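You operate a simulated robot arm through the tools that you are given. There is no shell and no other tool. Be economical: measure what you need, move in short steps, check, and stop when the job is done.

You are at the controls of a simulated two-armed robot. One attempt, no reset.

JOB
Set the size switch by the product card and start the run.
Fine: ZERO the count once, mode RUN, doors shut; leave the machine running.

Only the result counts: the job must be done as asked and must still hold three seconds after the hand-in. Knocking over, shifting, dropping, spilling or breaking anything else fails it.

ROBOT AND FRAMES
Two 6-joint arms with fingered hands on one trunk, on a base that drives. Base frame: it is fixed to the floor where the robot stands at the start and does not move with it; the origin is under the middle of the robot, x ahead of it, y to its left, z up. Lengths are in mm, angles in degrees, forces in N, time in s.
The left shoulder is at the start at [50, 170, 1060], the right one opposite. With the tool pointing down near the work surface each hand reaches from about 480 to 760 mm from the robot's upright axis, wherever it stands, measured 20 degrees to its own side. Places, roughly: air knob [800, 200, 1300]; black mode switch [900, -100, 1200]; green start button [900, -200, 1100]; grey zero button [800, 100, 1100]; size switch [900, 0, 1200]; vacuum knob [800, 300, 1300]. Payload 3.5 kg a hand.
Tool frame (each hand has its own): the origin (TCP) lies between the finger pads and is the grasp point; the fingertips stand 26 mm ahead of it; z points along the fingers, y is the line along which they close. The gripper opens to 132 mm. The gripper's body begins 73 mm behind the TCP. The gripper is a hand of 3 fingers: y runs from the thumb to the fingers, the wrist lies at [0, 0, -234] in the tool frame.
Orientation is that of the tool frame in the base frame, as a unit quaternion [w, x, y, z]. With the fingers straight down and closing along the base's y, the tool's x points along the base's -x, its y along +y and its z along -z.

CONTROLS
- The arms move only by the tool move_arm. It takes "left_rows", "right_rows" or both (then of equal length, played together; a hand with none holds still); each is one flat list of numbers, 6 for each row, row after row: the shift along the base's x, y, z in mm, then the turn, a rotation vector about the base's x, y, z in degrees. In form: [x, y, z, rx, ry, rz, x, y, z, rx, ry, rz, ...]. A call has 1 to 10 rows; each row shifts and turns the commanded pose from where the row before left it. Rows are played at 5 a second. More than 50 mm and 8.6 degrees between two rows, and nothing of the call is played. A pose out of reach is approached as far as the arm can. The call stops where the force on the tool passes 40 N (or 10 N more than at its start, if that is more) or the arm is blocked; 0.2 s more then pass. In this call time passes only in rows, and 0.2 s behind the last. The reply holds the time, the measured pose of the TCP, the force on the tool along the base axes, the opening and the grip force, in the units named above and with some noise, with the torque about the TCP (base axes, N m) and any sound that the robot's microphone picked up.
- Cameras (640 x 400 px; columns grow to the right, rows downward): "scene" is now at [52.2, 4.9, 1674.6]; the picture's right is [0.04, -1.00, 0.00], its down [-0.67, -0.03, -0.75] and it looks along [0.75, 0.03, -0.67] (base axes); focal length 281 px, centre (320, 200). "left" rides on the left gripper at [-62, 3, -92] in its tool frame; the picture's right is [-0.05, -1.00, 0.00], its down [0.83, -0.04, -0.56] and it looks along [0.55, -0.03, 0.83] (tool axes); focal length 230 px, centre (320, 200). "right" rides on the right gripper at [62, 3, -92] in its tool frame; the picture's right is [-0.05, 1.00, 0.00], its down [-0.83, -0.04, -0.56] and it looks along [-0.55, -0.03, 0.83] (tool axes); focal length 230 px, centre (320, 200). There is no depth. A picture from a camera that has moved, and an enlarged one, comes with that camera's place and axes in the base frame and with its lens. The place of the scene camera against the robot may be out by one fixed shift of up to 25 mm in any direction.
- capture(camera): a new picture of that camera. It takes no simulated time.
- raise_lower(by): slides the trunk up (or, below 0, down) by that many mm; the arms and the scene camera ride with it, the base frame stays. It gives what a move gives, with no picture.
- steer(legs): drives the robot by 1 to 6 legs, each [ahead, left, turn to the left] in mm, mm and degrees, along the robot's own axes; the way and the turn of a leg run together, so that a leg with both is an arc; at most 1500 mm and 180 degrees a leg. The arms and the cameras ride along, it lands a little off, and it stops where it bumps. It gives what a move gives.
- move_fingers(finger1, finger2, thumb_bend, hand): sets how far each is bent, from 0 (flat) to 100 (curled in); at 30 the hand is open as for a grip, at 70 the pads meet at the TCP. One left out holds its place. A second passes; each finger stops where it meets its share of the squeeze, and holds until it gets a number again. It is the only way to open and close the hand. It gives what a move gives, with no picture; readings hold the bend of each and the force on the fingers (four entries, about 0 where the hand has none), thumb and palm.
- head_to(pan, tilt): turns the head with the scene camera to pan (to the left, within 86 degrees either way) and tilt (down, from -29 to 69), counted from straight ahead of the robot. It gives what a move gives.
- enlarge(camera, box): a new picture of the part [left, top, right, bottom] of that camera's present view, enlarged. It takes no simulated time.
- hand_in(): hands the job in; it is judged then, once.

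Go step by step. Nothing tells you exact positions but the pictures and the camera data: compare them with the known pose of the tool, close in by small moves and look again before you grip or let go. The budget is 120 turns and 88 pictures, counting those below and the enlarged ones. Unless the task says otherwise, let go and move clear before handing in, and close with one line.

The tools are called after "Request:" as a command line: name --argument value ..., lists and objects as JSON in quotes. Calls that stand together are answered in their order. move_arm: Moves the arms, as the interface text tells. Its arguments: {"type":"object","properties":{"left_rows":{"type":"array","items":{"type":"number"}},"right_rows":{"type":"array","items":{"type":"number"}}},"required":[]} The other tools are called the same way: raise_lower (by) slides the trunk up or down; move_fingers (finger1, finger2, thumb_bend, hand) moves the fingers one by one; steer (legs) drives the base; head_to (pan, tilt) turns the head that bears the scene camera; capture (camera) takes a picture; enlarge (camera, box) takes an enlarged picture of a part of a camera's view; hand_in () hands the job in.

At the start:

```text
clock: 0.0
left_eef_pos: [649.8, 158.7, 999.7]
left_orientation: [0.0, 0.0, 1.0, 0.0]
left_contact_force: [0.7, -0.5, -0.2]
left_torque: [0.0, -0.01, 0.01]
left_width: 132.0
left_gripper_force: 0.1
left_shape: jaw
left_bend: [30.0, 30.0, 30.0]
left_finger forces: [0.1, 0.1, 0.1, 0.1, 0.0, 0.0]
right_eef_pos: [576.9, -339.7, 999.5]
right_orientation: [0.0, 0.001, 1.0, 0.001]
right_contact_force: [-0.4, 0.3, -0.6]
right_torque: [-0.02, 0.01, -0.01]
right_width: 131.6
right_gripper_force: 0.0
right_shape: jaw
right_bend: [30.0, 30.0, 30.0]
right_finger forces: [0.0, 0.0, 0.0, 0.1, 0.1, 0.1]
trunk travel left (down, up): [-675.0, 35.0]
robot x, y, heading: [1.3, -0.4, 0.1]
head pan, tilt: [2.4, 41.8]
```

scene: 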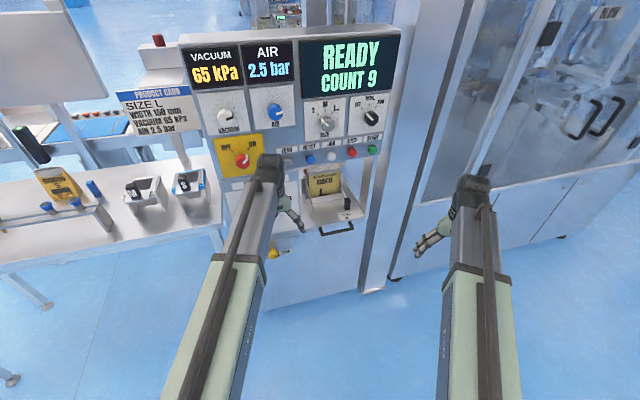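
right: 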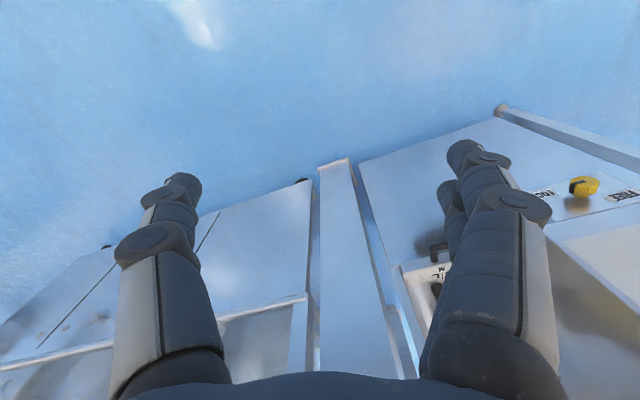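
left: 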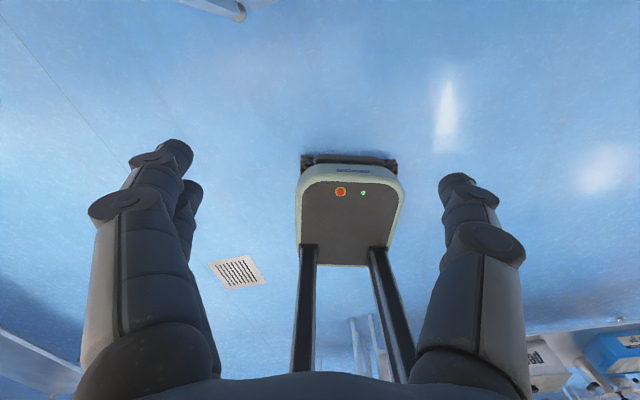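

I see the panel with displays, knobs and a row of buttons; the product card is at the left. I look closer at the card and the controls.

Request:
enlarge --camera "scene" --box '[110, 30, 270, 180]'

Request:
enlarge --camera "scene" --box '[260, 30, 410, 124]'

Request:
enlarge --camera "scene" --box '[210, 80, 400, 240]'

```text
2.67 times, centred on (190, 105) of scene
camera zoom: at [52.2, 4.9, 1674.6], right [0.04, -1.0, 0.0], down [-0.67, -0.03, -0.75], along [0.75, 0.03, -0.67], focal length 749 px, centre (667, 453)
```

zoom: 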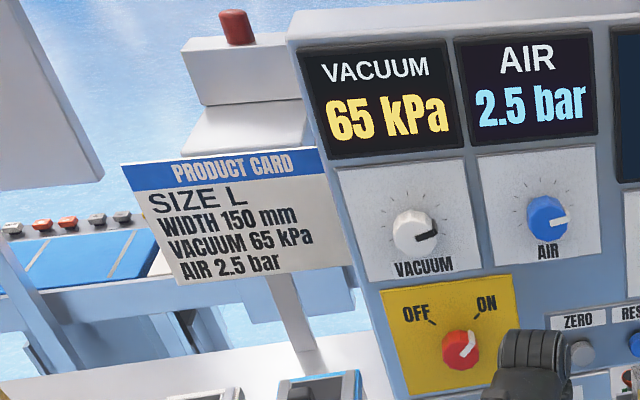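

```text
4.26 times, centred on (335, 77) of scene
camera zoom: at [52.2, 4.9, 1674.6], right [0.04, -1.0, 0.0], down [-0.67, -0.03, -0.75], along [0.75, 0.03, -0.67], focal length 1195 px, centre (256, 723)
```

zoom: 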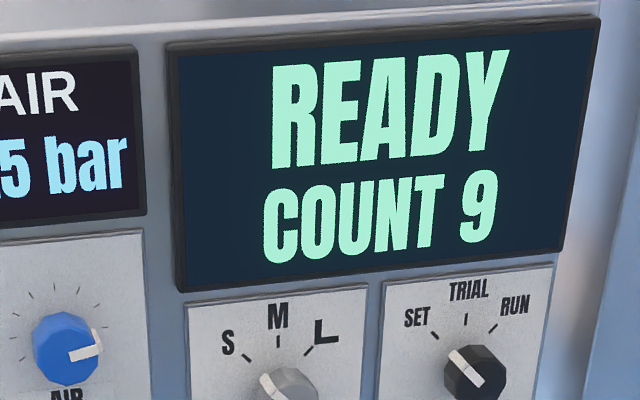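

```text
2.50 times, centred on (305, 160) of scene
camera zoom: at [52.2, 4.9, 1674.6], right [0.04, -1.0, 0.0], down [-0.67, -0.03, -0.75], along [0.75, 0.03, -0.67], focal length 702 px, centre (358, 300)
```

zoom: 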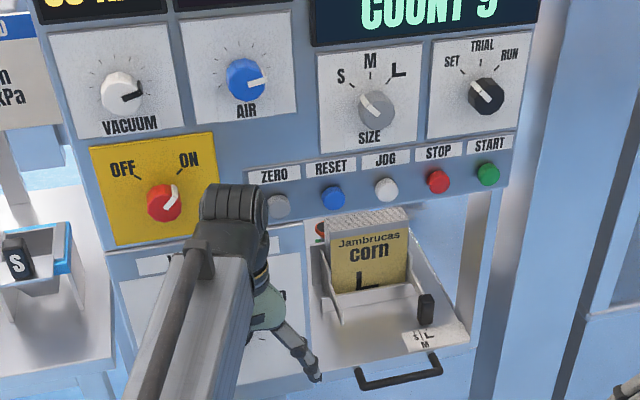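

The size switch points to S while the card says L, and mode is on SET. I check the tray, the parts on the bench and the doors.

Request:
enlarge --camera "scene" --box '[290, 150, 380, 250]'

Request:
enlarge --camera "scene" --box '[0, 100, 230, 240]'

Request:
head_to --pan -35 --tilt 25

Request:
capture --camera "scene"

```text
4.00 times, centred on (335, 200) of scene
camera zoom: at [52.2, 4.9, 1674.6], right [0.04, -1.0, 0.0], down [-0.67, -0.03, -0.75], along [0.75, 0.03, -0.67], focal length 1123 px, centre (260, 200)
```

zoom: 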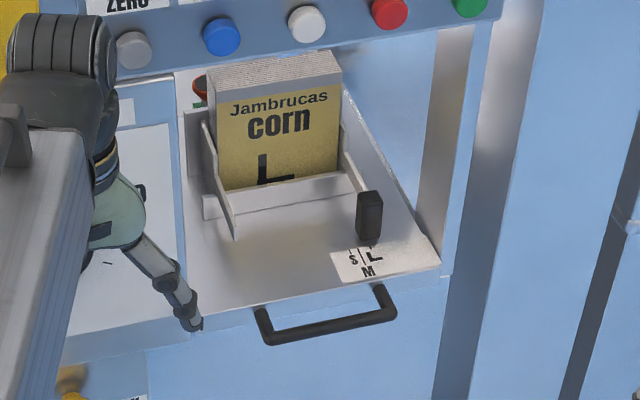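

```text
2.78 times, centred on (115, 170) of scene
camera zoom: at [52.2, 4.9, 1674.6], right [0.04, -1.0, 0.0], down [-0.67, -0.03, -0.75], along [0.75, 0.03, -0.67], focal length 781 px, centre (890, 284)
```

zoom: 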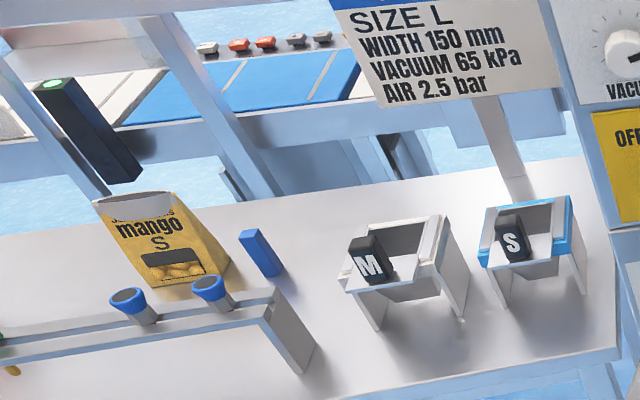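

```text
clock: 1.0
left_eef_pos: [650.2, 159.3, 999.1]
left_orientation: [0.0, 0.0, 1.0, 0.0]
left_contact_force: [-0.5, 0.8, 0.1]
left_torque: [-0.02, 0.03, 0.04]
left_width: 131.8
left_gripper_force: 0.1
left_shape: jaw
left_bend: [30.0, 30.0, 30.0]
left_finger forces: [0.0, 0.1, 0.0, 0.1, 0.0, 0.1]
right_eef_pos: [576.4, -340.1, 999.3]
right_orientation: [0.0, -0.001, 1.0, 0.0]
right_contact_force: [-0.2, -0.7, 0.6]
right_torque: [-0.01, 0.02, -0.02]
right_width: 131.7
right_gripper_force: 0.1
right_shape: jaw
right_bend: [30.0, 30.0, 30.0]
right_finger forces: [0.0, 0.0, 0.0, 0.0, 0.1, 0.0]
trunk travel left (down, up): [-675.0, 35.0]
robot x, y, heading: [0.4, 2.2, -0.1]
head pan, tilt: [-35.0, 25.0]
```

```text
79 pictures are left
camera scene: at [44.0, -51.4, 1700.5], right [-0.57, -0.82, 0.0], down [-0.35, 0.24, -0.91], along [0.74, -0.52, -0.42], focal length 281 px, centre (320, 200)
```

scene: 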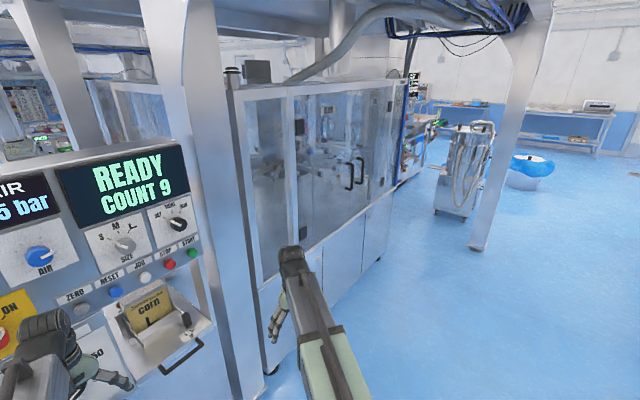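

The guard doors seem shut; I check them and the tray more closely.

Request:
enlarge --camera "scene" --box '[230, 60, 420, 280]'

Request:
enlarge --camera "scene" --box '[50, 180, 290, 400]'

```text
1.82 times, centred on (325, 170) of scene
camera zoom: at [44.0, -51.4, 1700.5], right [-0.57, -0.82, 0.0], down [-0.35, 0.24, -0.91], along [0.74, -0.52, -0.42], focal length 511 px, centre (311, 254)
```

zoom: 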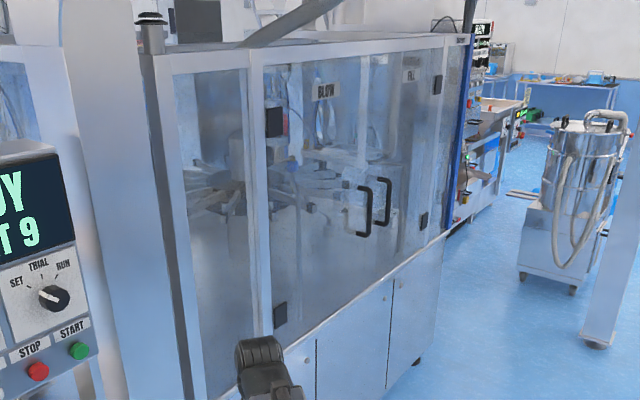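

```text
1.82 times, centred on (170, 290) of scene
camera zoom: at [44.0, -51.4, 1700.5], right [-0.57, -0.82, 0.0], down [-0.35, 0.24, -0.91], along [0.74, -0.52, -0.42], focal length 511 px, centre (593, 36)
```

zoom: 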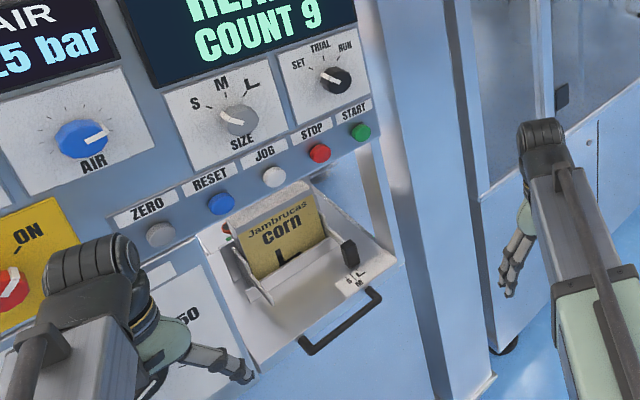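

Doors are shut, the tray looks normal. I raise the left hand and turn it to face the panel so its camera can measure the controls.

Request:
move_arm --left_rows '[-6, 0, 15, 0, -8, 0, -6, 0, 15, 0, -8, 0, -6, 0, 15, 0, -8, 0, -6, 0, 15, 0, -8, 0, -6, 0, 15, 0, -8, 0, -6, 0, 15, 0, -8, 0, -6, 0, 15, 0, -8, 0, -6, 0, 15, 0, -8, 0, -6, 0, 15, 0, -8, 0, -6, 0, 15, 0, -8, 0]'

Request:
capture --camera "left"

Request:
head_to --pan 0 --tilt 35

Request:
capture --camera "scene"

```text
clock: 3.2
left_eef_pos: [703.8, 155.7, 1163.8]
left_orientation: [0.643, -0.001, 0.766, 0.0]
left_contact_force: [0.2, 0.0, 0.5]
left_torque: [-0.01, 0.03, -0.02]
left_width: 132.0
left_gripper_force: 0.1
left_shape: jaw
left_bend: [30.0, 30.0, 30.0]
left_finger forces: [0.1, 0.1, 0.0, 0.0, 0.0, 0.0]
left hand out of reach, approached as far as the arm can: row 6, 7, 8, 9, 10
right_eef_pos: [576.3, -339.8, 1000.1]
right_orientation: [0.0, 0.0, 1.0, 0.0]
right_contact_force: [0.0, 0.0, -0.8]
right_torque: [0.02, -0.03, 0.0]
right_width: 131.9
right_gripper_force: 0.1
right_shape: jaw
right_bend: [30.0, 30.0, 30.0]
right_finger forces: [0.0, 0.0, 0.0, 0.1, 0.1, 0.1]
trunk travel left (down, up): [-675.0, 35.0]
robot x, y, heading: [1.2, 1.5, 0.1]
head pan, tilt: [-35.0, 25.0]
```

```text
76 pictures are left
camera left: at [624.2, 158.5, 1240.3], right [0.01, -1.0, 0.05], down [-0.69, -0.04, -0.72], along [0.72, -0.03, -0.69], focal length 230 px, centre (320, 200)
```

left: 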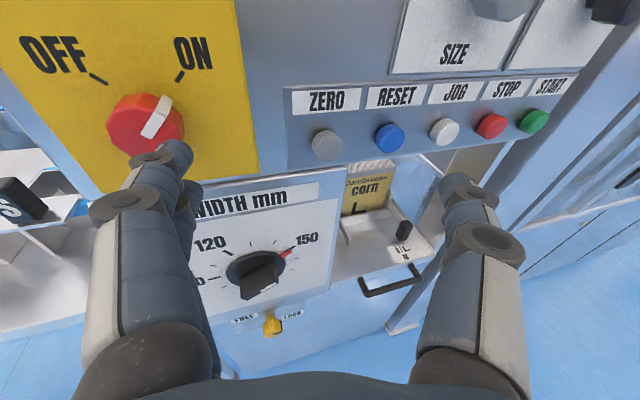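

```text
clock: 4.2
left_eef_pos: [703.4, 155.2, 1162.1]
left_orientation: [0.642, 0.0, 0.767, 0.0]
left_contact_force: [0.1, 0.1, 0.7]
left_torque: [-0.02, -0.01, 0.02]
left_width: 131.7
left_gripper_force: 0.1
left_shape: jaw
left_bend: [30.0, 30.0, 30.0]
left_finger forces: [0.0, 0.0, 0.0, 0.0, 0.1, 0.1]
right_eef_pos: [576.8, -337.2, 999.1]
right_orientation: [0.0, 0.001, 1.0, 0.001]
right_contact_force: [-0.3, 0.9, 0.9]
right_torque: [0.01, -0.02, 0.0]
right_width: 131.6
right_gripper_force: 0.0
right_shape: jaw
right_bend: [30.0, 30.0, 30.0]
right_finger forces: [0.0, 0.1, 0.0, 0.0, 0.1, 0.1]
trunk travel left (down, up): [-675.0, 35.0]
robot x, y, heading: [1.2, -2.4, -0.2]
head pan, tilt: [0.0, 35.0]
```

```text
75 pictures are left
camera scene: at [56.6, 1.3, 1684.8], right [0.0, -1.0, 0.0], down [-0.57, 0.0, -0.82], along [0.82, 0.0, -0.57], focal length 281 px, centre (320, 200)
```

scene: 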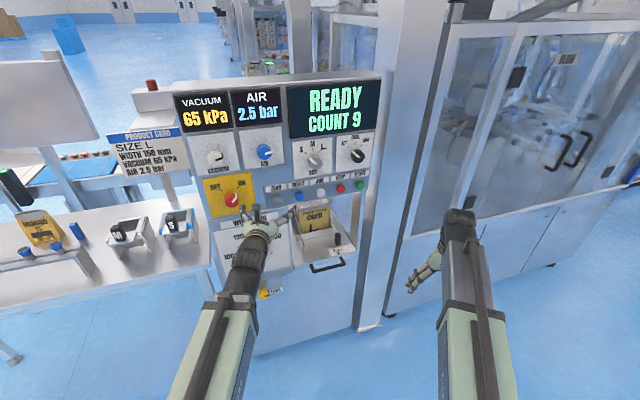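

The arm is too folded here; I back the base up by 120 mm and measure again.

Request:
steer --legs '[[-120, 0, 0]]'

Request:
capture --camera "left"

```text
clock: 5.5
left_eef_pos: [581.8, 154.4, 1164.0]
left_orientation: [0.644, 0.001, 0.765, -0.001]
left_contact_force: [-1.3, 0.4, 0.3]
left_torque: [-0.01, 0.01, -0.02]
left_width: 132.0
left_gripper_force: 0.1
left_shape: jaw
left_bend: [30.0, 30.0, 30.0]
left_finger forces: [0.1, 0.0, 0.0, 0.0, 0.0, 0.0]
right_eef_pos: [455.8, -340.5, 1000.8]
right_orientation: [0.001, 0.001, 1.0, 0.0]
right_contact_force: [-0.1, 0.0, -0.4]
right_torque: [-0.03, -0.03, 0.0]
right_width: 131.8
right_gripper_force: 0.1
right_shape: jaw
right_bend: [30.0, 30.0, 30.0]
right_finger forces: [0.0, 0.0, 0.1, 0.1, 0.1, 0.1]
trunk travel left (down, up): [-675.0, 35.0]
robot x, y, heading: [-119.1, 2.7, -0.3]
head pan, tilt: [0.0, 35.0]
```

```text
74 pictures are left
camera left: at [503.4, 157.9, 1241.1], right [0.01, -1.0, 0.05], down [-0.69, -0.04, -0.72], along [0.72, -0.03, -0.69], focal length 230 px, centre (320, 200)
```

left: 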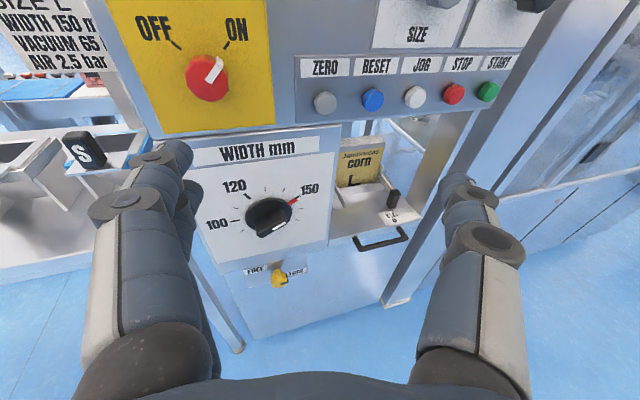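

Triangulating: ZERO ≈ (848,146,1110), START ≈ (929,-142,1115), so the panel is yawed about 16°. I square the hand with it and look at the knobs.

Request:
move_arm --left_rows '[15, -10, 20, 0, -5, 0, 15, -10, 20, 0, -5, 0, 15, -15, 20, 0, 0, 8, 15, -15, 20, 0, 0, 7.7]'

Request:
capture --camera "left"

```text
clock: 6.5
left_eef_pos: [645.8, 104.5, 1243.0]
left_orientation: [0.7, -0.097, 0.7, 0.097]
left_contact_force: [-0.4, 0.6, -0.2]
left_torque: [-0.01, -0.01, 0.0]
left_width: 132.0
left_gripper_force: 0.0
left_shape: jaw
left_bend: [30.0, 30.0, 30.0]
left_finger forces: [0.0, 0.0, 0.0, 0.0, 0.1, 0.0]
right_eef_pos: [457.7, -340.3, 1000.0]
right_orientation: [0.0, 0.0, 1.0, 0.0]
right_contact_force: [-0.8, 0.0, -0.7]
right_torque: [0.02, 0.03, -0.02]
right_width: 132.0
right_gripper_force: 0.1
right_shape: jaw
right_bend: [30.0, 30.0, 30.0]
right_finger forces: [0.1, 0.0, 0.1, 0.1, 0.0, 0.0]
trunk travel left (down, up): [-675.0, 35.0]
robot x, y, heading: [-121.3, -0.4, -0.3]
head pan, tilt: [0.0, 35.0]
```

```text
73 pictures are left
camera left: at [555.8, 82.5, 1304.8], right [0.27, -0.96, 0.05], down [-0.52, -0.19, -0.83], along [0.81, 0.2, -0.55], focal length 230 px, centre (320, 200)
```

left: 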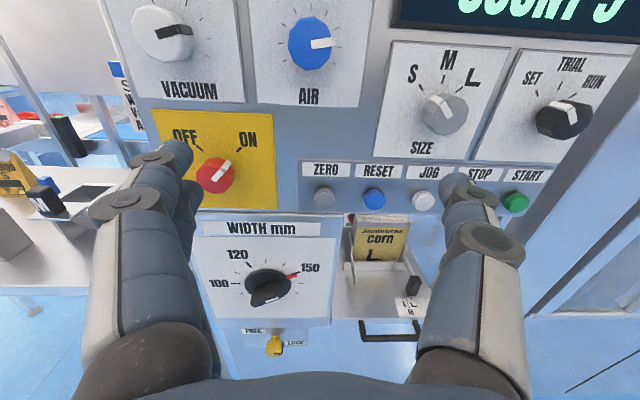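

I shift the hand along the panel for a second view.

Request:
move_arm --left_rows '[8, -29, 0, 0, 0, 0, 8, -29, 0, 0, 0, 0, 8, -29, 0, 0, 0, 0, 8, -29, 0, 0, 0, 0]'

Request:
capture --camera "left"

```text
clock: 7.5
left_eef_pos: [675.9, -11.3, 1243.2]
left_orientation: [0.7, -0.097, 0.7, 0.097]
left_contact_force: [0.2, -1.0, -0.2]
left_torque: [-0.01, 0.02, -0.02]
left_width: 131.6
left_gripper_force: 0.0
left_shape: jaw
left_bend: [30.0, 30.0, 30.0]
left_finger forces: [0.0, 0.0, 0.0, 0.0, 0.1, 0.0]
right_eef_pos: [457.0, -338.9, 999.4]
right_orientation: [0.0, 0.0, 1.0, 0.0]
right_contact_force: [-0.8, 0.0, -0.1]
right_torque: [-0.01, -0.01, 0.04]
right_width: 131.8
right_gripper_force: 0.1
right_shape: jaw
right_bend: [30.0, 30.0, 30.0]
right_finger forces: [0.0, 0.0, 0.1, 0.0, 0.0, 0.1]
trunk travel left (down, up): [-675.0, 35.0]
robot x, y, heading: [-119.8, -0.6, -0.1]
head pan, tilt: [0.0, 35.0]
```

```text
72 pictures are left
camera left: at [587.8, -33.0, 1305.0], right [0.27, -0.96, 0.05], down [-0.52, -0.19, -0.83], along [0.81, 0.2, -0.55], focal length 230 px, centre (320, 200)
```

left: 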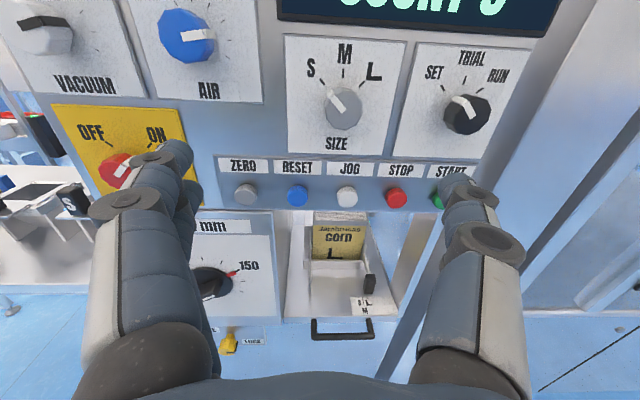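

Size knob ≈ (865,15,1247), mode ≈ (920,-130,1246), buttons at z≈1116. I approach the size knob while rolling the hand −45°.

Request:
move_arm --left_rows '[15, -0.6, 0.7, 0, 0, 0.7, 15, -0.6, 0.7, -7.2, -2.12, 0, 15, -0.6, 0.7, -7.2, -2.12, 0, 15, -0.6, 0.7, -7.2, -2.12, 0, 15, -0.6, 0.7, -7.2, -2.12, 0, 15, -0.6, 0.7, -7.2, -2.12, 0, 0, 0, 0, -7.2, -2.12, 0]'

Request:
capture --camera "left"

Request:
enlarge --camera "scene" --box '[180, 80, 400, 240]'

```text
clock: 9.1
left_eef_pos: [757.5, 76.9, 1396.0]
left_orientation: [0.652, -0.32, 0.663, -0.182]
left_contact_force: [0.3, 0.1, -0.1]
left_torque: [-0.01, -0.03, 0.0]
left_width: 131.7
left_gripper_force: 0.1
left_shape: jaw
left_bend: [30.0, 30.0, 30.0]
left_finger forces: [0.0, 0.0, 0.1, 0.1, 0.0, 0.0]
left hand out of reach, approached as far as the arm can: row 2, 3, 4, 5, 6, 7
right_eef_pos: [457.3, -338.6, 999.0]
right_orientation: [0.0, 0.001, 1.0, 0.0]
right_contact_force: [0.3, 0.7, -0.5]
right_torque: [-0.02, 0.03, -0.03]
right_width: 132.0
right_gripper_force: 0.1
right_shape: jaw
right_bend: [30.0, 30.0, 30.0]
right_finger forces: [0.1, 0.0, 0.1, 0.1, 0.1, 0.0]
trunk travel left (down, up): [-675.0, 35.0]
robot x, y, heading: [-117.1, 1.6, 0.1]
head pan, tilt: [0.0, 35.0]
```

```text
71 pictures are left
camera left: at [663.9, 103.4, 1448.1], right [0.19, -0.69, 0.7], down [-0.49, -0.68, -0.54], along [0.85, -0.24, -0.47], focal length 230 px, centre (320, 200)
```

left: 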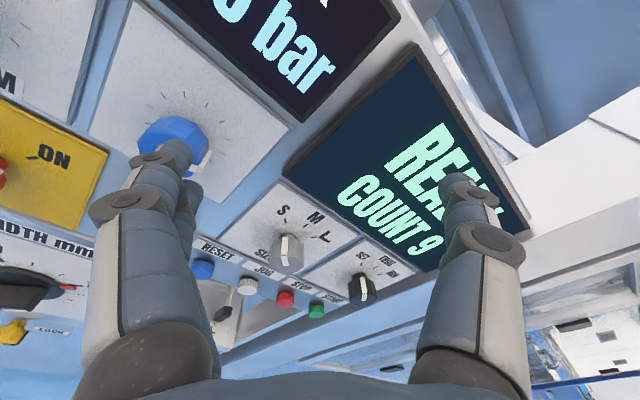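

```text
2.50 times, centred on (290, 160) of scene
camera zoom: at [-62.8, 1.7, 1684.8], right [0.0, -1.0, 0.0], down [-0.57, 0.0, -0.82], along [0.82, 0.0, -0.57], focal length 702 px, centre (395, 300)
```

zoom: 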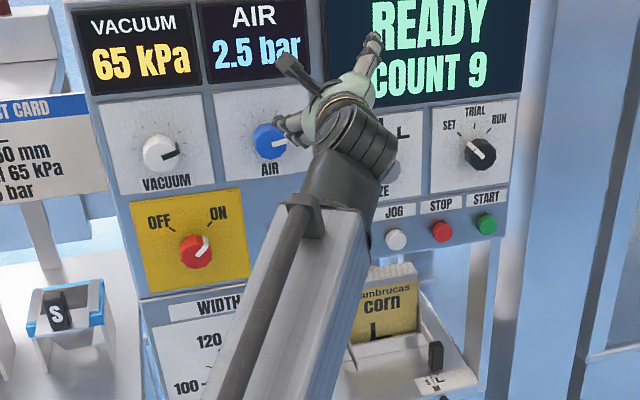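

Rolling that way is out of reach and the hand wandered near the AIR knob. I reverse the same path.

Request:
move_arm --left_rows '[0, 0, 0, 7.2, 2.12, 0, -15, 0.6, -0.7, 7.2, 2.12, 0, -15, 0.6, -0.7, 7.2, 2.12, 0, -15, 0.6, -0.7, 7.2, 2.12, 0, -15, 0.6, -0.7, 7.2, 2.12, 0, -15, 0.6, -0.7, 7.2, 2.12, 0]'

Request:
capture --camera "scene"

```text
clock: 10.5
left_eef_pos: [683.4, 78.5, 1392.3]
left_orientation: [0.647, -0.075, 0.75, 0.113]
left_contact_force: [-0.4, -0.2, 0.1]
left_torque: [0.01, -0.01, -0.01]
left_width: 132.1
left_gripper_force: 0.0
left_shape: jaw
left_bend: [30.0, 30.0, 30.0]
left_finger forces: [0.0, 0.0, 0.0, 0.1, 0.1, 0.0]
right_eef_pos: [457.4, -339.7, 999.5]
right_orientation: [0.001, 0.0, 1.0, -0.001]
right_contact_force: [0.0, 0.6, 0.5]
right_torque: [0.07, -0.01, 0.0]
right_width: 132.2
right_gripper_force: 0.0
right_shape: jaw
right_bend: [30.0, 30.0, 30.0]
right_finger forces: [0.0, 0.0, 0.1, 0.0, 0.1, 0.1]
trunk travel left (down, up): [-675.0, 35.0]
robot x, y, heading: [-119.3, 0.4, -0.2]
head pan, tilt: [0.0, 35.0]
```

```text
69 pictures are left
camera scene: at [-62.8, 1.3, 1684.8], right [0.0, -1.0, 0.0], down [-0.57, 0.0, -0.82], along [0.82, 0.0, -0.57], focal length 281 px, centre (320, 200)
```

scene: 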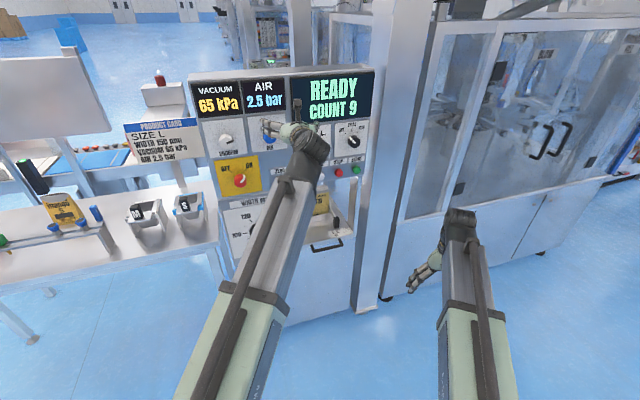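

The panel is untouched. I bring the hand back and lower it, then drive so that the panel's right half lies squarely in front of the left arm.

Request:
move_arm --left_rows '[-10, 0, -30, 0, 0, 0, -10, 0, -30, 0, 0, 0, 0, 0, -30, 0, 0, 0, 0, 0, -30, 0, 0, 0, 0, 0, -30, 0, 0, 0]'

Request:
steer --legs '[[0, -400, 0], [100, 0, 0], [0, 0, 16.4]]'

Request:
capture --camera "scene"

```text
clock: 11.7
left_eef_pos: [662.5, 77.7, 1241.0]
left_orientation: [0.648, -0.075, 0.75, 0.111]
left_contact_force: [0.8, 0.5, -0.1]
left_torque: [0.0, -0.01, 0.04]
left_width: 131.8
left_gripper_force: 0.1
left_shape: jaw
left_bend: [30.0, 30.0, 30.0]
left_finger forces: [0.0, 0.1, 0.0, 0.0, 0.1, 0.0]
right_eef_pos: [458.0, -339.4, 1000.7]
right_orientation: [0.0, 0.001, 1.0, 0.001]
right_contact_force: [-0.6, 0.5, 0.2]
right_torque: [-0.01, -0.01, 0.03]
right_width: 131.9
right_gripper_force: 0.1
right_shape: jaw
right_bend: [30.0, 30.0, 30.0]
right_finger forces: [0.0, 0.1, 0.0, 0.0, 0.1, 0.0]
trunk travel left (down, up): [-675.0, 35.0]
robot x, y, heading: [-116.7, 1.6, -0.2]
head pan, tilt: [0.0, 35.0]
```

```text
clock: 15.9
left_eef_pos: [707.8, -105.4, 1242.3]
left_orientation: [0.625, -0.182, 0.731, 0.202]
left_contact_force: [-0.7, -0.5, 0.4]
left_torque: [0.0, -0.03, 0.01]
left_width: 131.8
left_gripper_force: 0.2
left_shape: jaw
left_bend: [30.0, 30.0, 30.0]
left_finger forces: [0.0, 0.0, 0.0, 0.0, 0.0, 0.1]
right_eef_pos: [627.9, -565.2, 1000.0]
right_orientation: [0.0, -0.142, 0.99, 0.0]
right_contact_force: [0.2, 0.1, -0.3]
right_torque: [0.0, -0.01, -0.03]
right_width: 131.8
right_gripper_force: 0.1
right_shape: jaw
right_bend: [30.0, 30.0, 30.0]
right_finger forces: [0.0, 0.1, 0.0, 0.1, 0.0, 0.1]
trunk travel left (down, up): [-675.0, 35.0]
robot x, y, heading: [-19.8, -401.6, 16.3]
head pan, tilt: [0.0, 35.0]
```

```text
68 pictures are left
camera scene: at [34.4, -387.0, 1684.8], right [0.28, -0.96, 0.0], down [-0.55, -0.16, -0.82], along [0.79, 0.23, -0.57], focal length 281 px, centre (320, 200)
```

scene: 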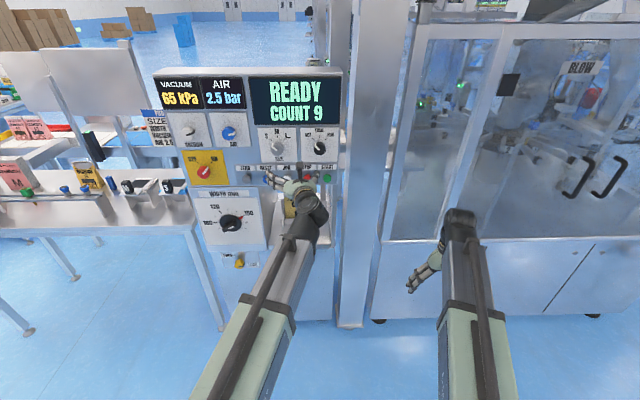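

The base stands well now. I square the hand with the panel in front of the size knob, then test a small roll well clear of the panel.

Request:
move_arm --left_rows '[6, 33, 2, -0.2, -4.4, -7.2, 6, 33, 3, -0.2, -4.4, -7.2]'

Request:
move_arm --left_rows '[0, 0, 0, -7.2, -2.12, 0, 0, 0, 0, -7.2, -2.12, 0]'

```text
clock: 16.5
left_eef_pos: [721.2, -40.3, 1246.9]
left_orientation: [0.7, -0.106, 0.699, 0.105]
left_contact_force: [0.3, 0.1, -0.4]
left_torque: [-0.02, -0.02, 0.0]
left_width: 132.0
left_gripper_force: 0.0
left_shape: jaw
left_bend: [30.0, 30.0, 30.0]
left_finger forces: [0.0, 0.1, 0.0, 0.0, 0.0, 0.0]
right_eef_pos: [628.2, -564.8, 998.9]
right_orientation: [0.0, -0.141, 0.99, 0.0]
right_contact_force: [-0.2, -0.3, 0.6]
right_torque: [-0.02, 0.03, 0.02]
right_width: 131.6
right_gripper_force: 0.1
right_shape: jaw
right_bend: [30.0, 30.0, 30.0]
right_finger forces: [0.1, 0.0, 0.1, 0.0, 0.0, 0.0]
trunk travel left (down, up): [-675.0, 35.0]
robot x, y, heading: [-19.3, -404.1, 15.9]
head pan, tilt: [0.0, 35.0]
```

```text
clock: 17.1
left_eef_pos: [720.9, -40.3, 1247.7]
left_orientation: [0.706, -0.196, 0.681, 0.012]
left_contact_force: [-0.3, -0.2, 0.3]
left_torque: [0.0, -0.04, 0.02]
left_width: 132.3
left_gripper_force: 0.0
left_shape: jaw
left_bend: [30.0, 30.0, 30.0]
left_finger forces: [0.0, 0.1, 0.0, 0.1, 0.0, 0.0]
right_eef_pos: [629.7, -565.7, 999.6]
right_orientation: [0.0, -0.141, 0.99, 0.0]
right_contact_force: [0.6, 0.4, -0.9]
right_torque: [-0.01, 0.01, 0.0]
right_width: 132.0
right_gripper_force: 0.1
right_shape: jaw
right_bend: [30.0, 30.0, 30.0]
right_finger forces: [0.0, 0.0, 0.0, 0.0, 0.0, 0.0]
trunk travel left (down, up): [-675.0, 35.0]
robot x, y, heading: [-21.3, -402.9, 16.3]
head pan, tilt: [0.0, 35.0]
```

Reachable now. I continue the roll to −45° in small steps.

Request:
move_arm --left_rows '[0, 0, 0, -7.2, -2.12, 0, 0, 0, 0, -7.2, -2.12, 0, 0, 0, 0, -7.2, -2.12, 0, 0, 0, 0, -7.2, -2.12, 0]'

Request:
capture --camera "left"

```text
clock: 18.1
left_eef_pos: [720.4, -40.9, 1246.3]
left_orientation: [0.682, -0.367, 0.609, -0.171]
left_contact_force: [-0.1, 0.5, 0.6]
left_torque: [-0.03, -0.01, 0.0]
left_width: 131.8
left_gripper_force: 0.1
left_shape: jaw
left_bend: [30.0, 30.0, 30.0]
left_finger forces: [0.1, 0.0, 0.0, 0.1, 0.1, 0.1]
right_eef_pos: [628.4, -566.2, 998.6]
right_orientation: [-0.001, -0.142, 0.99, 0.001]
right_contact_force: [0.3, 0.5, -0.6]
right_torque: [0.03, 0.01, -0.02]
right_width: 131.8
right_gripper_force: 0.0
right_shape: jaw
right_bend: [30.0, 30.0, 30.0]
right_finger forces: [0.1, 0.0, 0.0, 0.1, 0.0, 0.1]
trunk travel left (down, up): [-675.0, 35.0]
robot x, y, heading: [-21.8, -404.1, 16.5]
head pan, tilt: [0.0, 35.0]
```

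```text
67 pictures are left
camera left: at [620.2, -22.9, 1289.1], right [0.2, -0.64, 0.74], down [-0.36, -0.76, -0.55], along [0.91, -0.15, -0.38], focal length 230 px, centre (320, 200)
```

left: 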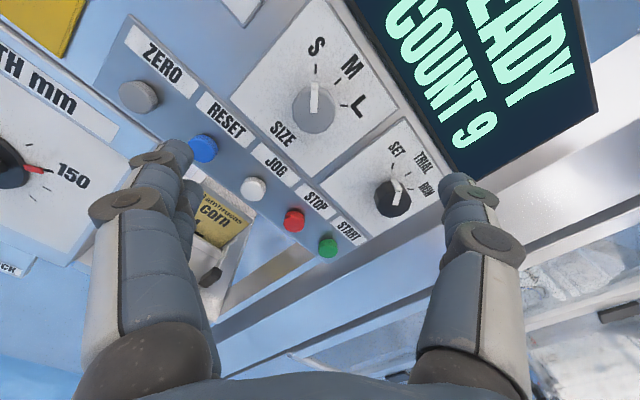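

The −45° roll works and confirms the knob at (865,15,1246). Before gripping I test the +45° roll here too.

Request:
move_arm --left_rows '[5, 3, 0, 8.2, 2.4, 0, 5, 3, 0, 8.2, 2.4, 0, 5, 3, 0, 8.2, 2.4, 0, 5, 3, 0, 8.2, 2.4, 0, 5, 3, 0, 8.2, 2.4, 0, 5, 3, 0, 8.2, 2.4, 0, 5, 3, 0, 8.2, 2.4, 0, 5, 3, 0, 8.2, 2.4, 0, 0, 0, 0, 8.2, 2.4, 0, 0, 0, 0, 8.2, 2.4, 0]'

Request:
capture --camera "left"

```text
clock: 20.3
left_eef_pos: [760.7, -16.0, 1246.3]
left_orientation: [0.624, 0.144, 0.688, 0.341]
left_contact_force: [0.6, 0.0, -0.4]
left_torque: [-0.01, -0.05, -0.02]
left_width: 132.0
left_gripper_force: 0.0
left_shape: jaw
left_bend: [30.0, 30.0, 30.0]
left_finger forces: [0.0, 0.0, 0.0, 0.0, 0.0, 0.0]
right_eef_pos: [627.7, -566.0, 1000.0]
right_orientation: [-0.001, -0.142, 0.99, 0.0]
right_contact_force: [-0.6, 0.6, -1.2]
right_torque: [-0.04, -0.02, -0.01]
right_width: 132.2
right_gripper_force: 0.0
right_shape: jaw
right_bend: [30.0, 30.0, 30.0]
right_finger forces: [0.0, 0.0, 0.0, 0.0, 0.0, 0.0]
trunk travel left (down, up): [-675.0, 35.0]
robot x, y, heading: [-16.7, -402.9, 16.2]
head pan, tilt: [0.0, 35.0]
```

```text
66 pictures are left
camera left: at [683.5, -79.1, 1295.1], right [0.24, -0.76, -0.61], down [-0.67, 0.32, -0.66], along [0.7, 0.57, -0.43], focal length 230 px, centre (320, 200)
```

left: 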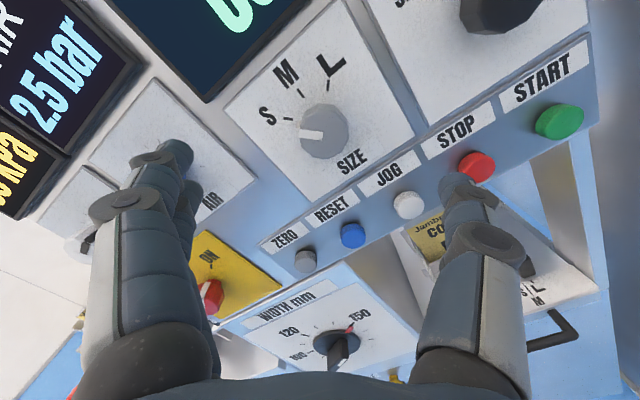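

Both rolls are reachable and the hand is on the knob's axis. I roll back to −45°, then advance along the normal.

Request:
move_arm --left_rows '[0, 0, 0, -8.1, -2.38, 0, 0, 0, 0, -8.1, -2.38, 0, 0, 0, 0, -8.1, -2.38, 0, 0, 0, 0, -8.1, -2.38, 0, 0, 0, 0, -8.1, -2.38, 0, 0, 0, 0, -8.1, -2.38, 0, 0, 0, 0, -8.1, -2.38, 0, 0, 0, 0, -8.1, -2.38, 0, 0, 0, 0, -8.1, -2.38, 0, 0, 0, 0, -8.1, -2.38, 0]'

Request:
move_arm --left_rows '[19.2, 5.6, 0, 0, 0, 0, 19.2, 5.6, 0, 0, 0, 0, 19.2, 5.6, 0, 0, 0, 0]'

Request:
capture --camera "left"

```text
clock: 22.5
left_eef_pos: [760.0, -15.8, 1246.6]
left_orientation: [0.684, -0.362, 0.611, -0.166]
left_contact_force: [-0.2, -0.6, -0.5]
left_torque: [-0.03, 0.04, 0.01]
left_width: 132.2
left_gripper_force: 0.0
left_shape: jaw
left_bend: [30.0, 30.0, 30.0]
left_finger forces: [0.0, 0.0, 0.0, 0.0, 0.0, 0.1]
right_eef_pos: [628.9, -565.6, 1000.0]
right_orientation: [0.0, -0.142, 0.99, 0.0]
right_contact_force: [0.3, 0.0, 0.0]
right_torque: [0.02, -0.03, -0.01]
right_width: 132.3
right_gripper_force: 0.1
right_shape: jaw
right_bend: [30.0, 30.0, 30.0]
right_finger forces: [0.0, 0.0, 0.0, 0.0, 0.0, 0.1]
trunk travel left (down, up): [-675.0, 35.0]
robot x, y, heading: [-23.1, -403.1, 16.5]
head pan, tilt: [0.0, 35.0]
```

```text
clock: 23.3
left_eef_pos: [818.6, 0.4, 1246.2]
left_orientation: [0.685, -0.36, 0.612, -0.164]
left_contact_force: [0.5, -0.8, 0.0]
left_torque: [-0.03, -0.03, 0.0]
left_width: 132.3
left_gripper_force: 0.0
left_shape: jaw
left_bend: [30.0, 30.0, 30.0]
left_finger forces: [0.1, 0.0, 0.0, 0.0, 0.0, 0.0]
right_eef_pos: [629.1, -566.1, 999.2]
right_orientation: [0.0, -0.141, 0.99, 0.0]
right_contact_force: [0.1, 0.1, -1.1]
right_torque: [0.0, -0.01, -0.03]
right_width: 131.8
right_gripper_force: 0.1
right_shape: jaw
right_bend: [30.0, 30.0, 30.0]
right_finger forces: [0.0, 0.0, 0.0, 0.1, 0.0, 0.0]
trunk travel left (down, up): [-675.0, 35.0]
robot x, y, heading: [-21.6, -403.7, 16.2]
head pan, tilt: [0.0, 35.0]
```

```text
65 pictures are left
camera left: at [718.3, 17.0, 1290.0], right [0.21, -0.65, 0.73], down [-0.36, -0.75, -0.56], along [0.91, -0.15, -0.39], focal length 230 px, centre (320, 200)
```

left: 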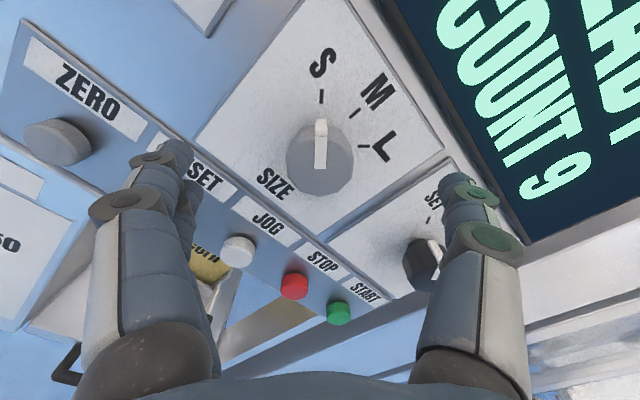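

On axis, fingers straddle the knob. I advance 34 mm and look again before closing.

Request:
move_arm --left_rows '[11, 3.5, 0, 0, 0, 0, 11, 3.5, 0, 0, 0, 0, 11, 3.5, -0.3, 0, 0, 0]'

Request:
capture --camera "left"

Request:
enlarge --camera "scene" --box '[220, 80, 360, 200]'

```text
clock: 24.1
left_eef_pos: [850.1, 10.9, 1246.3]
left_orientation: [0.685, -0.361, 0.612, -0.164]
left_contact_force: [-0.1, 0.2, 0.8]
left_torque: [0.01, -0.03, 0.02]
left_width: 131.7
left_gripper_force: 0.1
left_shape: jaw
left_bend: [30.0, 30.0, 30.0]
left_finger forces: [0.0, 0.0, 0.0, 0.0, 0.0, 0.1]
right_eef_pos: [628.6, -565.6, 1000.3]
right_orientation: [0.0, -0.142, 0.99, 0.0]
right_contact_force: [-0.4, 0.4, -0.1]
right_torque: [0.01, 0.0, 0.02]
right_width: 131.7
right_gripper_force: 0.1
right_shape: jaw
right_bend: [30.0, 30.0, 30.0]
right_finger forces: [0.0, 0.0, 0.0, 0.0, 0.0, 0.1]
trunk travel left (down, up): [-675.0, 35.0]
robot x, y, heading: [-19.4, -399.3, 16.3]
head pan, tilt: [0.0, 35.0]
```

```text
64 pictures are left
camera left: at [751.1, 27.7, 1289.2], right [0.21, -0.65, 0.73], down [-0.36, -0.75, -0.56], along [0.91, -0.15, -0.39], focal length 230 px, centre (320, 200)
```

left: 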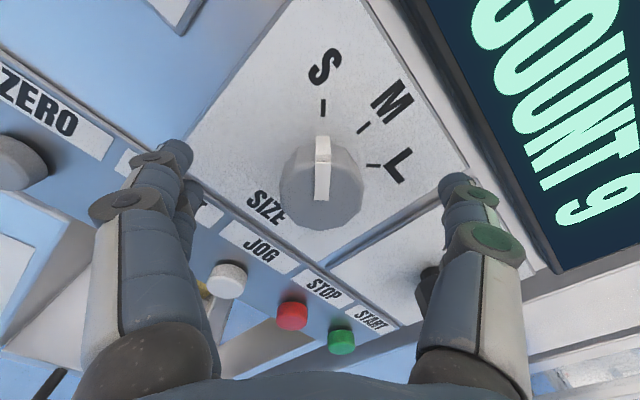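

```text
3.33 times, centred on (290, 140) of scene
camera zoom: at [34.7, -387.1, 1684.8], right [0.28, -0.96, 0.0], down [-0.55, -0.16, -0.82], along [0.79, 0.23, -0.57], focal length 936 px, centre (420, 400)
```

zoom: 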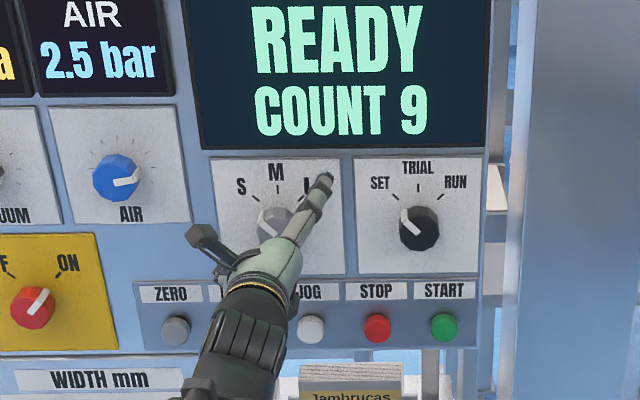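

Aligned. I close the fingers on the knob.

Request:
move_fingers --hand "left" --finger1 70 --finger2 70 --thumb_bend 70

Request:
capture --camera "left"

```text
clock: 25.1
left_eef_pos: [851.9, 10.6, 1246.0]
left_orientation: [0.685, -0.36, 0.612, -0.164]
left_contact_force: [3.5, 1.6, 0.8]
left_torque: [0.01, -0.02, 0.01]
left_width: 38.0
left_gripper_force: 15.2
left_shape: fingers
left_bend: [61.0, 60.0, 62.0]
left_finger forces: [7.2, 7.5, 0.1, 0.0, 15.7, 0.0]
right_eef_pos: [628.5, -565.5, 1000.0]
right_orientation: [0.0, -0.142, 0.99, 0.0]
right_contact_force: [0.3, -0.9, -0.9]
right_torque: [0.02, 0.04, -0.01]
right_width: 131.8
right_gripper_force: 0.1
right_shape: jaw
right_bend: [30.0, 30.0, 30.0]
right_finger forces: [0.0, 0.1, 0.1, 0.0, 0.0, 0.0]
trunk travel left (down, up): [-675.0, 35.0]
robot x, y, heading: [-23.1, -402.5, 16.3]
head pan, tilt: [0.0, 35.0]
```

```text
62 pictures are left
camera left: at [751.1, 27.4, 1289.5], right [0.21, -0.65, 0.73], down [-0.36, -0.75, -0.56], along [0.91, -0.15, -0.39], focal length 230 px, centre (320, 200)
```

left: 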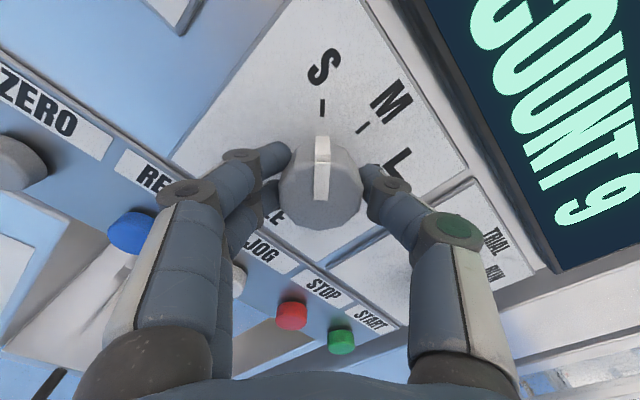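

The knob is held firmly (38 mm, 15 N). I turn it clockwise in small steps, about 90° in all, first half of it.

Request:
move_arm --left_rows '[0, 0, 0, 7.2, 2.12, 0, 0, 0, 0, 7.2, 2.12, 0, 0, 0, 0, 7.2, 2.12, 0, 0, 0, 0, 7.2, 2.12, 0, 0, 0, 0, 7.2, 2.12, 0, 0, 0, 0, 7.2, 2.12, 0]'

Request:
capture --camera "left"

```text
clock: 26.5
left_eef_pos: [851.7, 10.3, 1246.4]
left_orientation: [0.699, -0.098, 0.7, 0.113]
left_contact_force: [5.8, -1.0, 5.0]
left_torque: [-0.04, -0.09, -0.03]
left_width: 38.1
left_gripper_force: 15.4
left_shape: fingers
left_bend: [61.0, 60.0, 62.0]
left_finger forces: [7.2, 7.2, 0.0, 0.0, 16.4, 0.0]
right_eef_pos: [628.4, -566.2, 1000.6]
right_orientation: [0.0, -0.141, 0.99, -0.001]
right_contact_force: [1.1, -0.4, 1.4]
right_torque: [0.02, -0.01, -0.04]
right_width: 131.9
right_gripper_force: 0.1
right_shape: jaw
right_bend: [30.0, 30.0, 30.0]
right_finger forces: [0.1, 0.0, 0.0, 0.1, 0.0, 0.1]
trunk travel left (down, up): [-675.0, 35.0]
robot x, y, heading: [-25.8, -396.8, 16.3]
head pan, tilt: [0.0, 35.0]
```

```text
61 pictures are left
camera left: at [763.4, -14.9, 1308.4], right [0.29, -0.95, 0.03], down [-0.52, -0.19, -0.83], along [0.8, 0.23, -0.55], focal length 230 px, centre (320, 200)
```

left: 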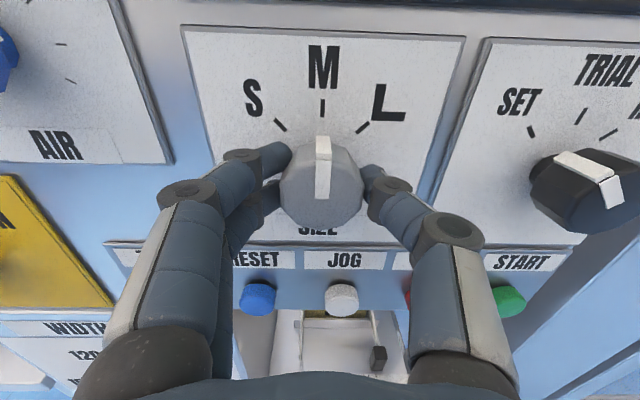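

The knob turned with the hand and is at M. I turn 45° more to L.

Request:
move_arm --left_rows '[0, 0, 0, 7.2, 2.12, 0, 0, 0, 0, 7.2, 2.12, 0, 0, 0, 0, 7.2, 2.12, 0, 0, 0, 0, 7.2, 2.12, 0, 0, 0, 0, 7.2, 2.12, 0, 0, 0, 0, 7.2, 2.12, 0]'

Request:
capture --camera "left"

```text
clock: 27.9
left_eef_pos: [852.3, 9.0, 1246.4]
left_orientation: [0.606, 0.178, 0.681, 0.372]
left_contact_force: [6.2, -5.0, 2.9]
left_torque: [-0.09, -0.09, -0.13]
left_width: 38.5
left_gripper_force: 15.4
left_shape: fingers
left_bend: [61.0, 60.0, 62.0]
left_finger forces: [7.3, 7.0, 0.0, 0.1, 17.0, 0.0]
right_eef_pos: [629.9, -567.6, 999.7]
right_orientation: [0.0, -0.141, 0.99, -0.001]
right_contact_force: [0.7, -0.1, 0.5]
right_torque: [0.0, -0.01, -0.04]
right_width: 132.2
right_gripper_force: 0.0
right_shape: jaw
right_bend: [30.0, 30.0, 30.0]
right_finger forces: [0.0, 0.1, 0.0, 0.0, 0.1, 0.0]
trunk travel left (down, up): [-675.0, 35.0]
robot x, y, heading: [-20.8, -403.6, 16.3]
head pan, tilt: [0.0, 35.0]
```

```text
60 pictures are left
camera left: at [776.0, -57.7, 1290.6], right [0.22, -0.7, -0.68], down [-0.69, 0.39, -0.61], along [0.69, 0.61, -0.4], focal length 230 px, centre (320, 200)
```

left: 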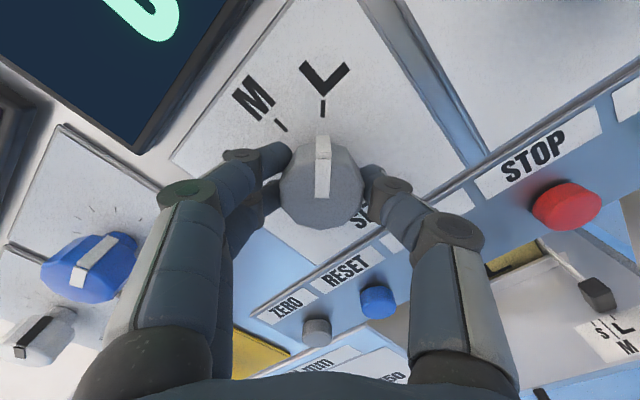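

Size is at L. I open the fingers and retract.

Request:
move_fingers --hand "left" --finger1 40 --finger2 40 --thumb_bend 40

Request:
move_arm --left_rows '[-19.2, -5.6, 0, 0, 0, 0, -19.2, -5.6, 0, 0, 0, 0, -19.2, -5.6, 0, 0, 0, 0, -19.2, -5.6, 0, 0, 0, 0, -19.2, -5.6, 0, -7.2, -2.12, 0, 0, 0, 0, -7.2, -2.12, 0, 0, 0, 0, -7.2, -2.12, 0, 0, 0, 0, -7.2, -2.12, 0, 0, 0, 0, -7.2, -2.12, 0, 0, 0, 0, -7.2, -2.12, 0]'

Request:
capture --camera "left"

```text
clock: 28.9
left_eef_pos: [851.1, 11.3, 1245.6]
left_orientation: [0.606, 0.177, 0.681, 0.371]
left_contact_force: [-0.7, -1.1, 0.7]
left_torque: [-0.04, 0.01, 0.01]
left_width: 100.9
left_gripper_force: 0.1
left_shape: fingers
left_bend: [40.0, 40.0, 40.0]
left_finger forces: [0.1, 0.1, 0.0, 0.0, 0.0, 0.0]
right_eef_pos: [629.0, -565.8, 1000.1]
right_orientation: [0.0, -0.142, 0.99, 0.0]
right_contact_force: [-0.4, -0.2, 0.1]
right_torque: [0.05, 0.03, -0.02]
right_width: 131.5
right_gripper_force: 0.1
right_shape: jaw
right_bend: [30.0, 30.0, 30.0]
right_finger forces: [0.1, 0.0, 0.0, 0.0, 0.0, 0.0]
trunk travel left (down, up): [-675.0, 35.0]
robot x, y, heading: [-19.9, -401.8, 16.6]
head pan, tilt: [0.0, 35.0]
```

```text
clock: 31.1
left_eef_pos: [755.3, -16.9, 1245.7]
left_orientation: [0.699, -0.099, 0.7, 0.11]
left_contact_force: [0.1, -0.4, -0.1]
left_torque: [0.01, 0.02, -0.01]
left_width: 100.9
left_gripper_force: 0.0
left_shape: fingers
left_bend: [40.0, 40.0, 40.0]
left_finger forces: [0.0, 0.1, 0.0, 0.1, 0.0, 0.0]
right_eef_pos: [628.4, -566.0, 998.9]
right_orientation: [0.0, -0.142, 0.99, 0.0]
right_contact_force: [-0.7, -0.3, 0.0]
right_torque: [0.02, 0.02, -0.03]
right_width: 132.1
right_gripper_force: 0.1
right_shape: jaw
right_bend: [30.0, 30.0, 30.0]
right_finger forces: [0.0, 0.1, 0.0, 0.0, 0.0, 0.0]
trunk travel left (down, up): [-675.0, 35.0]
robot x, y, heading: [-18.6, -405.3, 16.3]
head pan, tilt: [0.0, 35.0]
```

```text
59 pictures are left
camera left: at [667.2, -42.1, 1308.2], right [0.3, -0.95, 0.04], down [-0.52, -0.19, -0.83], along [0.8, 0.23, -0.55], focal length 230 px, centre (320, 200)
```

left: 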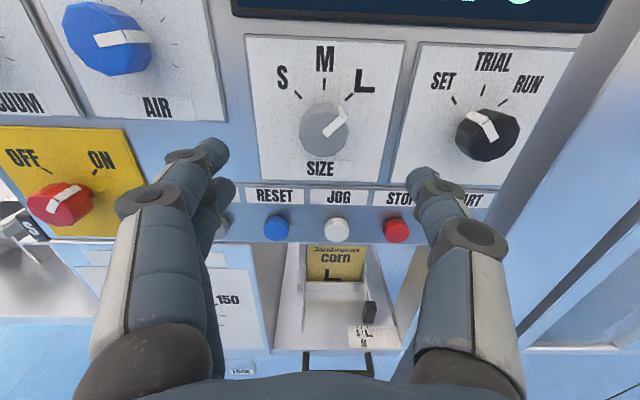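

Size shows L. For the mode switch (≈(907,-126,1249)) I drive 145 mm right, keeping the same arm geometry.

Request:
steer --legs '[[0, -145, 0]]'

Request:
capture --camera "left"

```text
clock: 32.4
left_eef_pos: [795.5, -158.6, 1246.3]
left_orientation: [0.699, -0.098, 0.7, 0.111]
left_contact_force: [0.2, -0.1, -0.2]
left_torque: [-0.01, 0.0, 0.03]
left_width: 100.8
left_gripper_force: 0.0
left_shape: fingers
left_bend: [40.0, 40.0, 40.0]
left_finger forces: [0.0, 0.0, 0.1, 0.0, 0.0, 0.0]
right_eef_pos: [669.4, -706.2, 999.8]
right_orientation: [0.0, -0.141, 0.99, 0.001]
right_contact_force: [1.0, -0.8, -0.5]
right_torque: [0.03, -0.01, 0.0]
right_width: 131.8
right_gripper_force: 0.0
right_shape: jaw
right_bend: [30.0, 30.0, 30.0]
right_finger forces: [0.1, 0.0, 0.1, 0.0, 0.0, 0.0]
trunk travel left (down, up): [-675.0, 35.0]
robot x, y, heading: [20.7, -540.5, 16.3]
head pan, tilt: [0.0, 35.0]
```

```text
58 pictures are left
camera left: at [708.4, -183.2, 1308.4], right [0.29, -0.96, 0.03], down [-0.52, -0.19, -0.83], along [0.8, 0.23, -0.55], focal length 230 px, centre (320, 200)
```

left: 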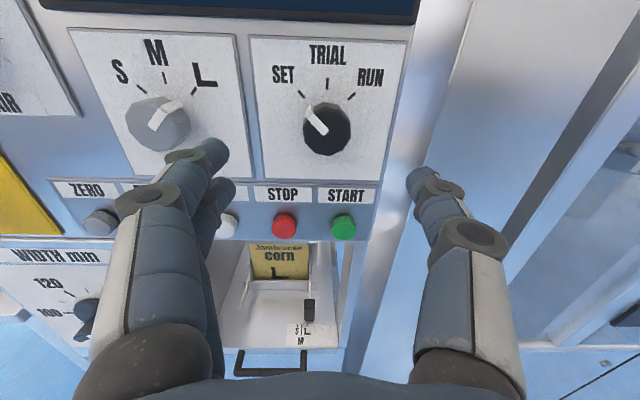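

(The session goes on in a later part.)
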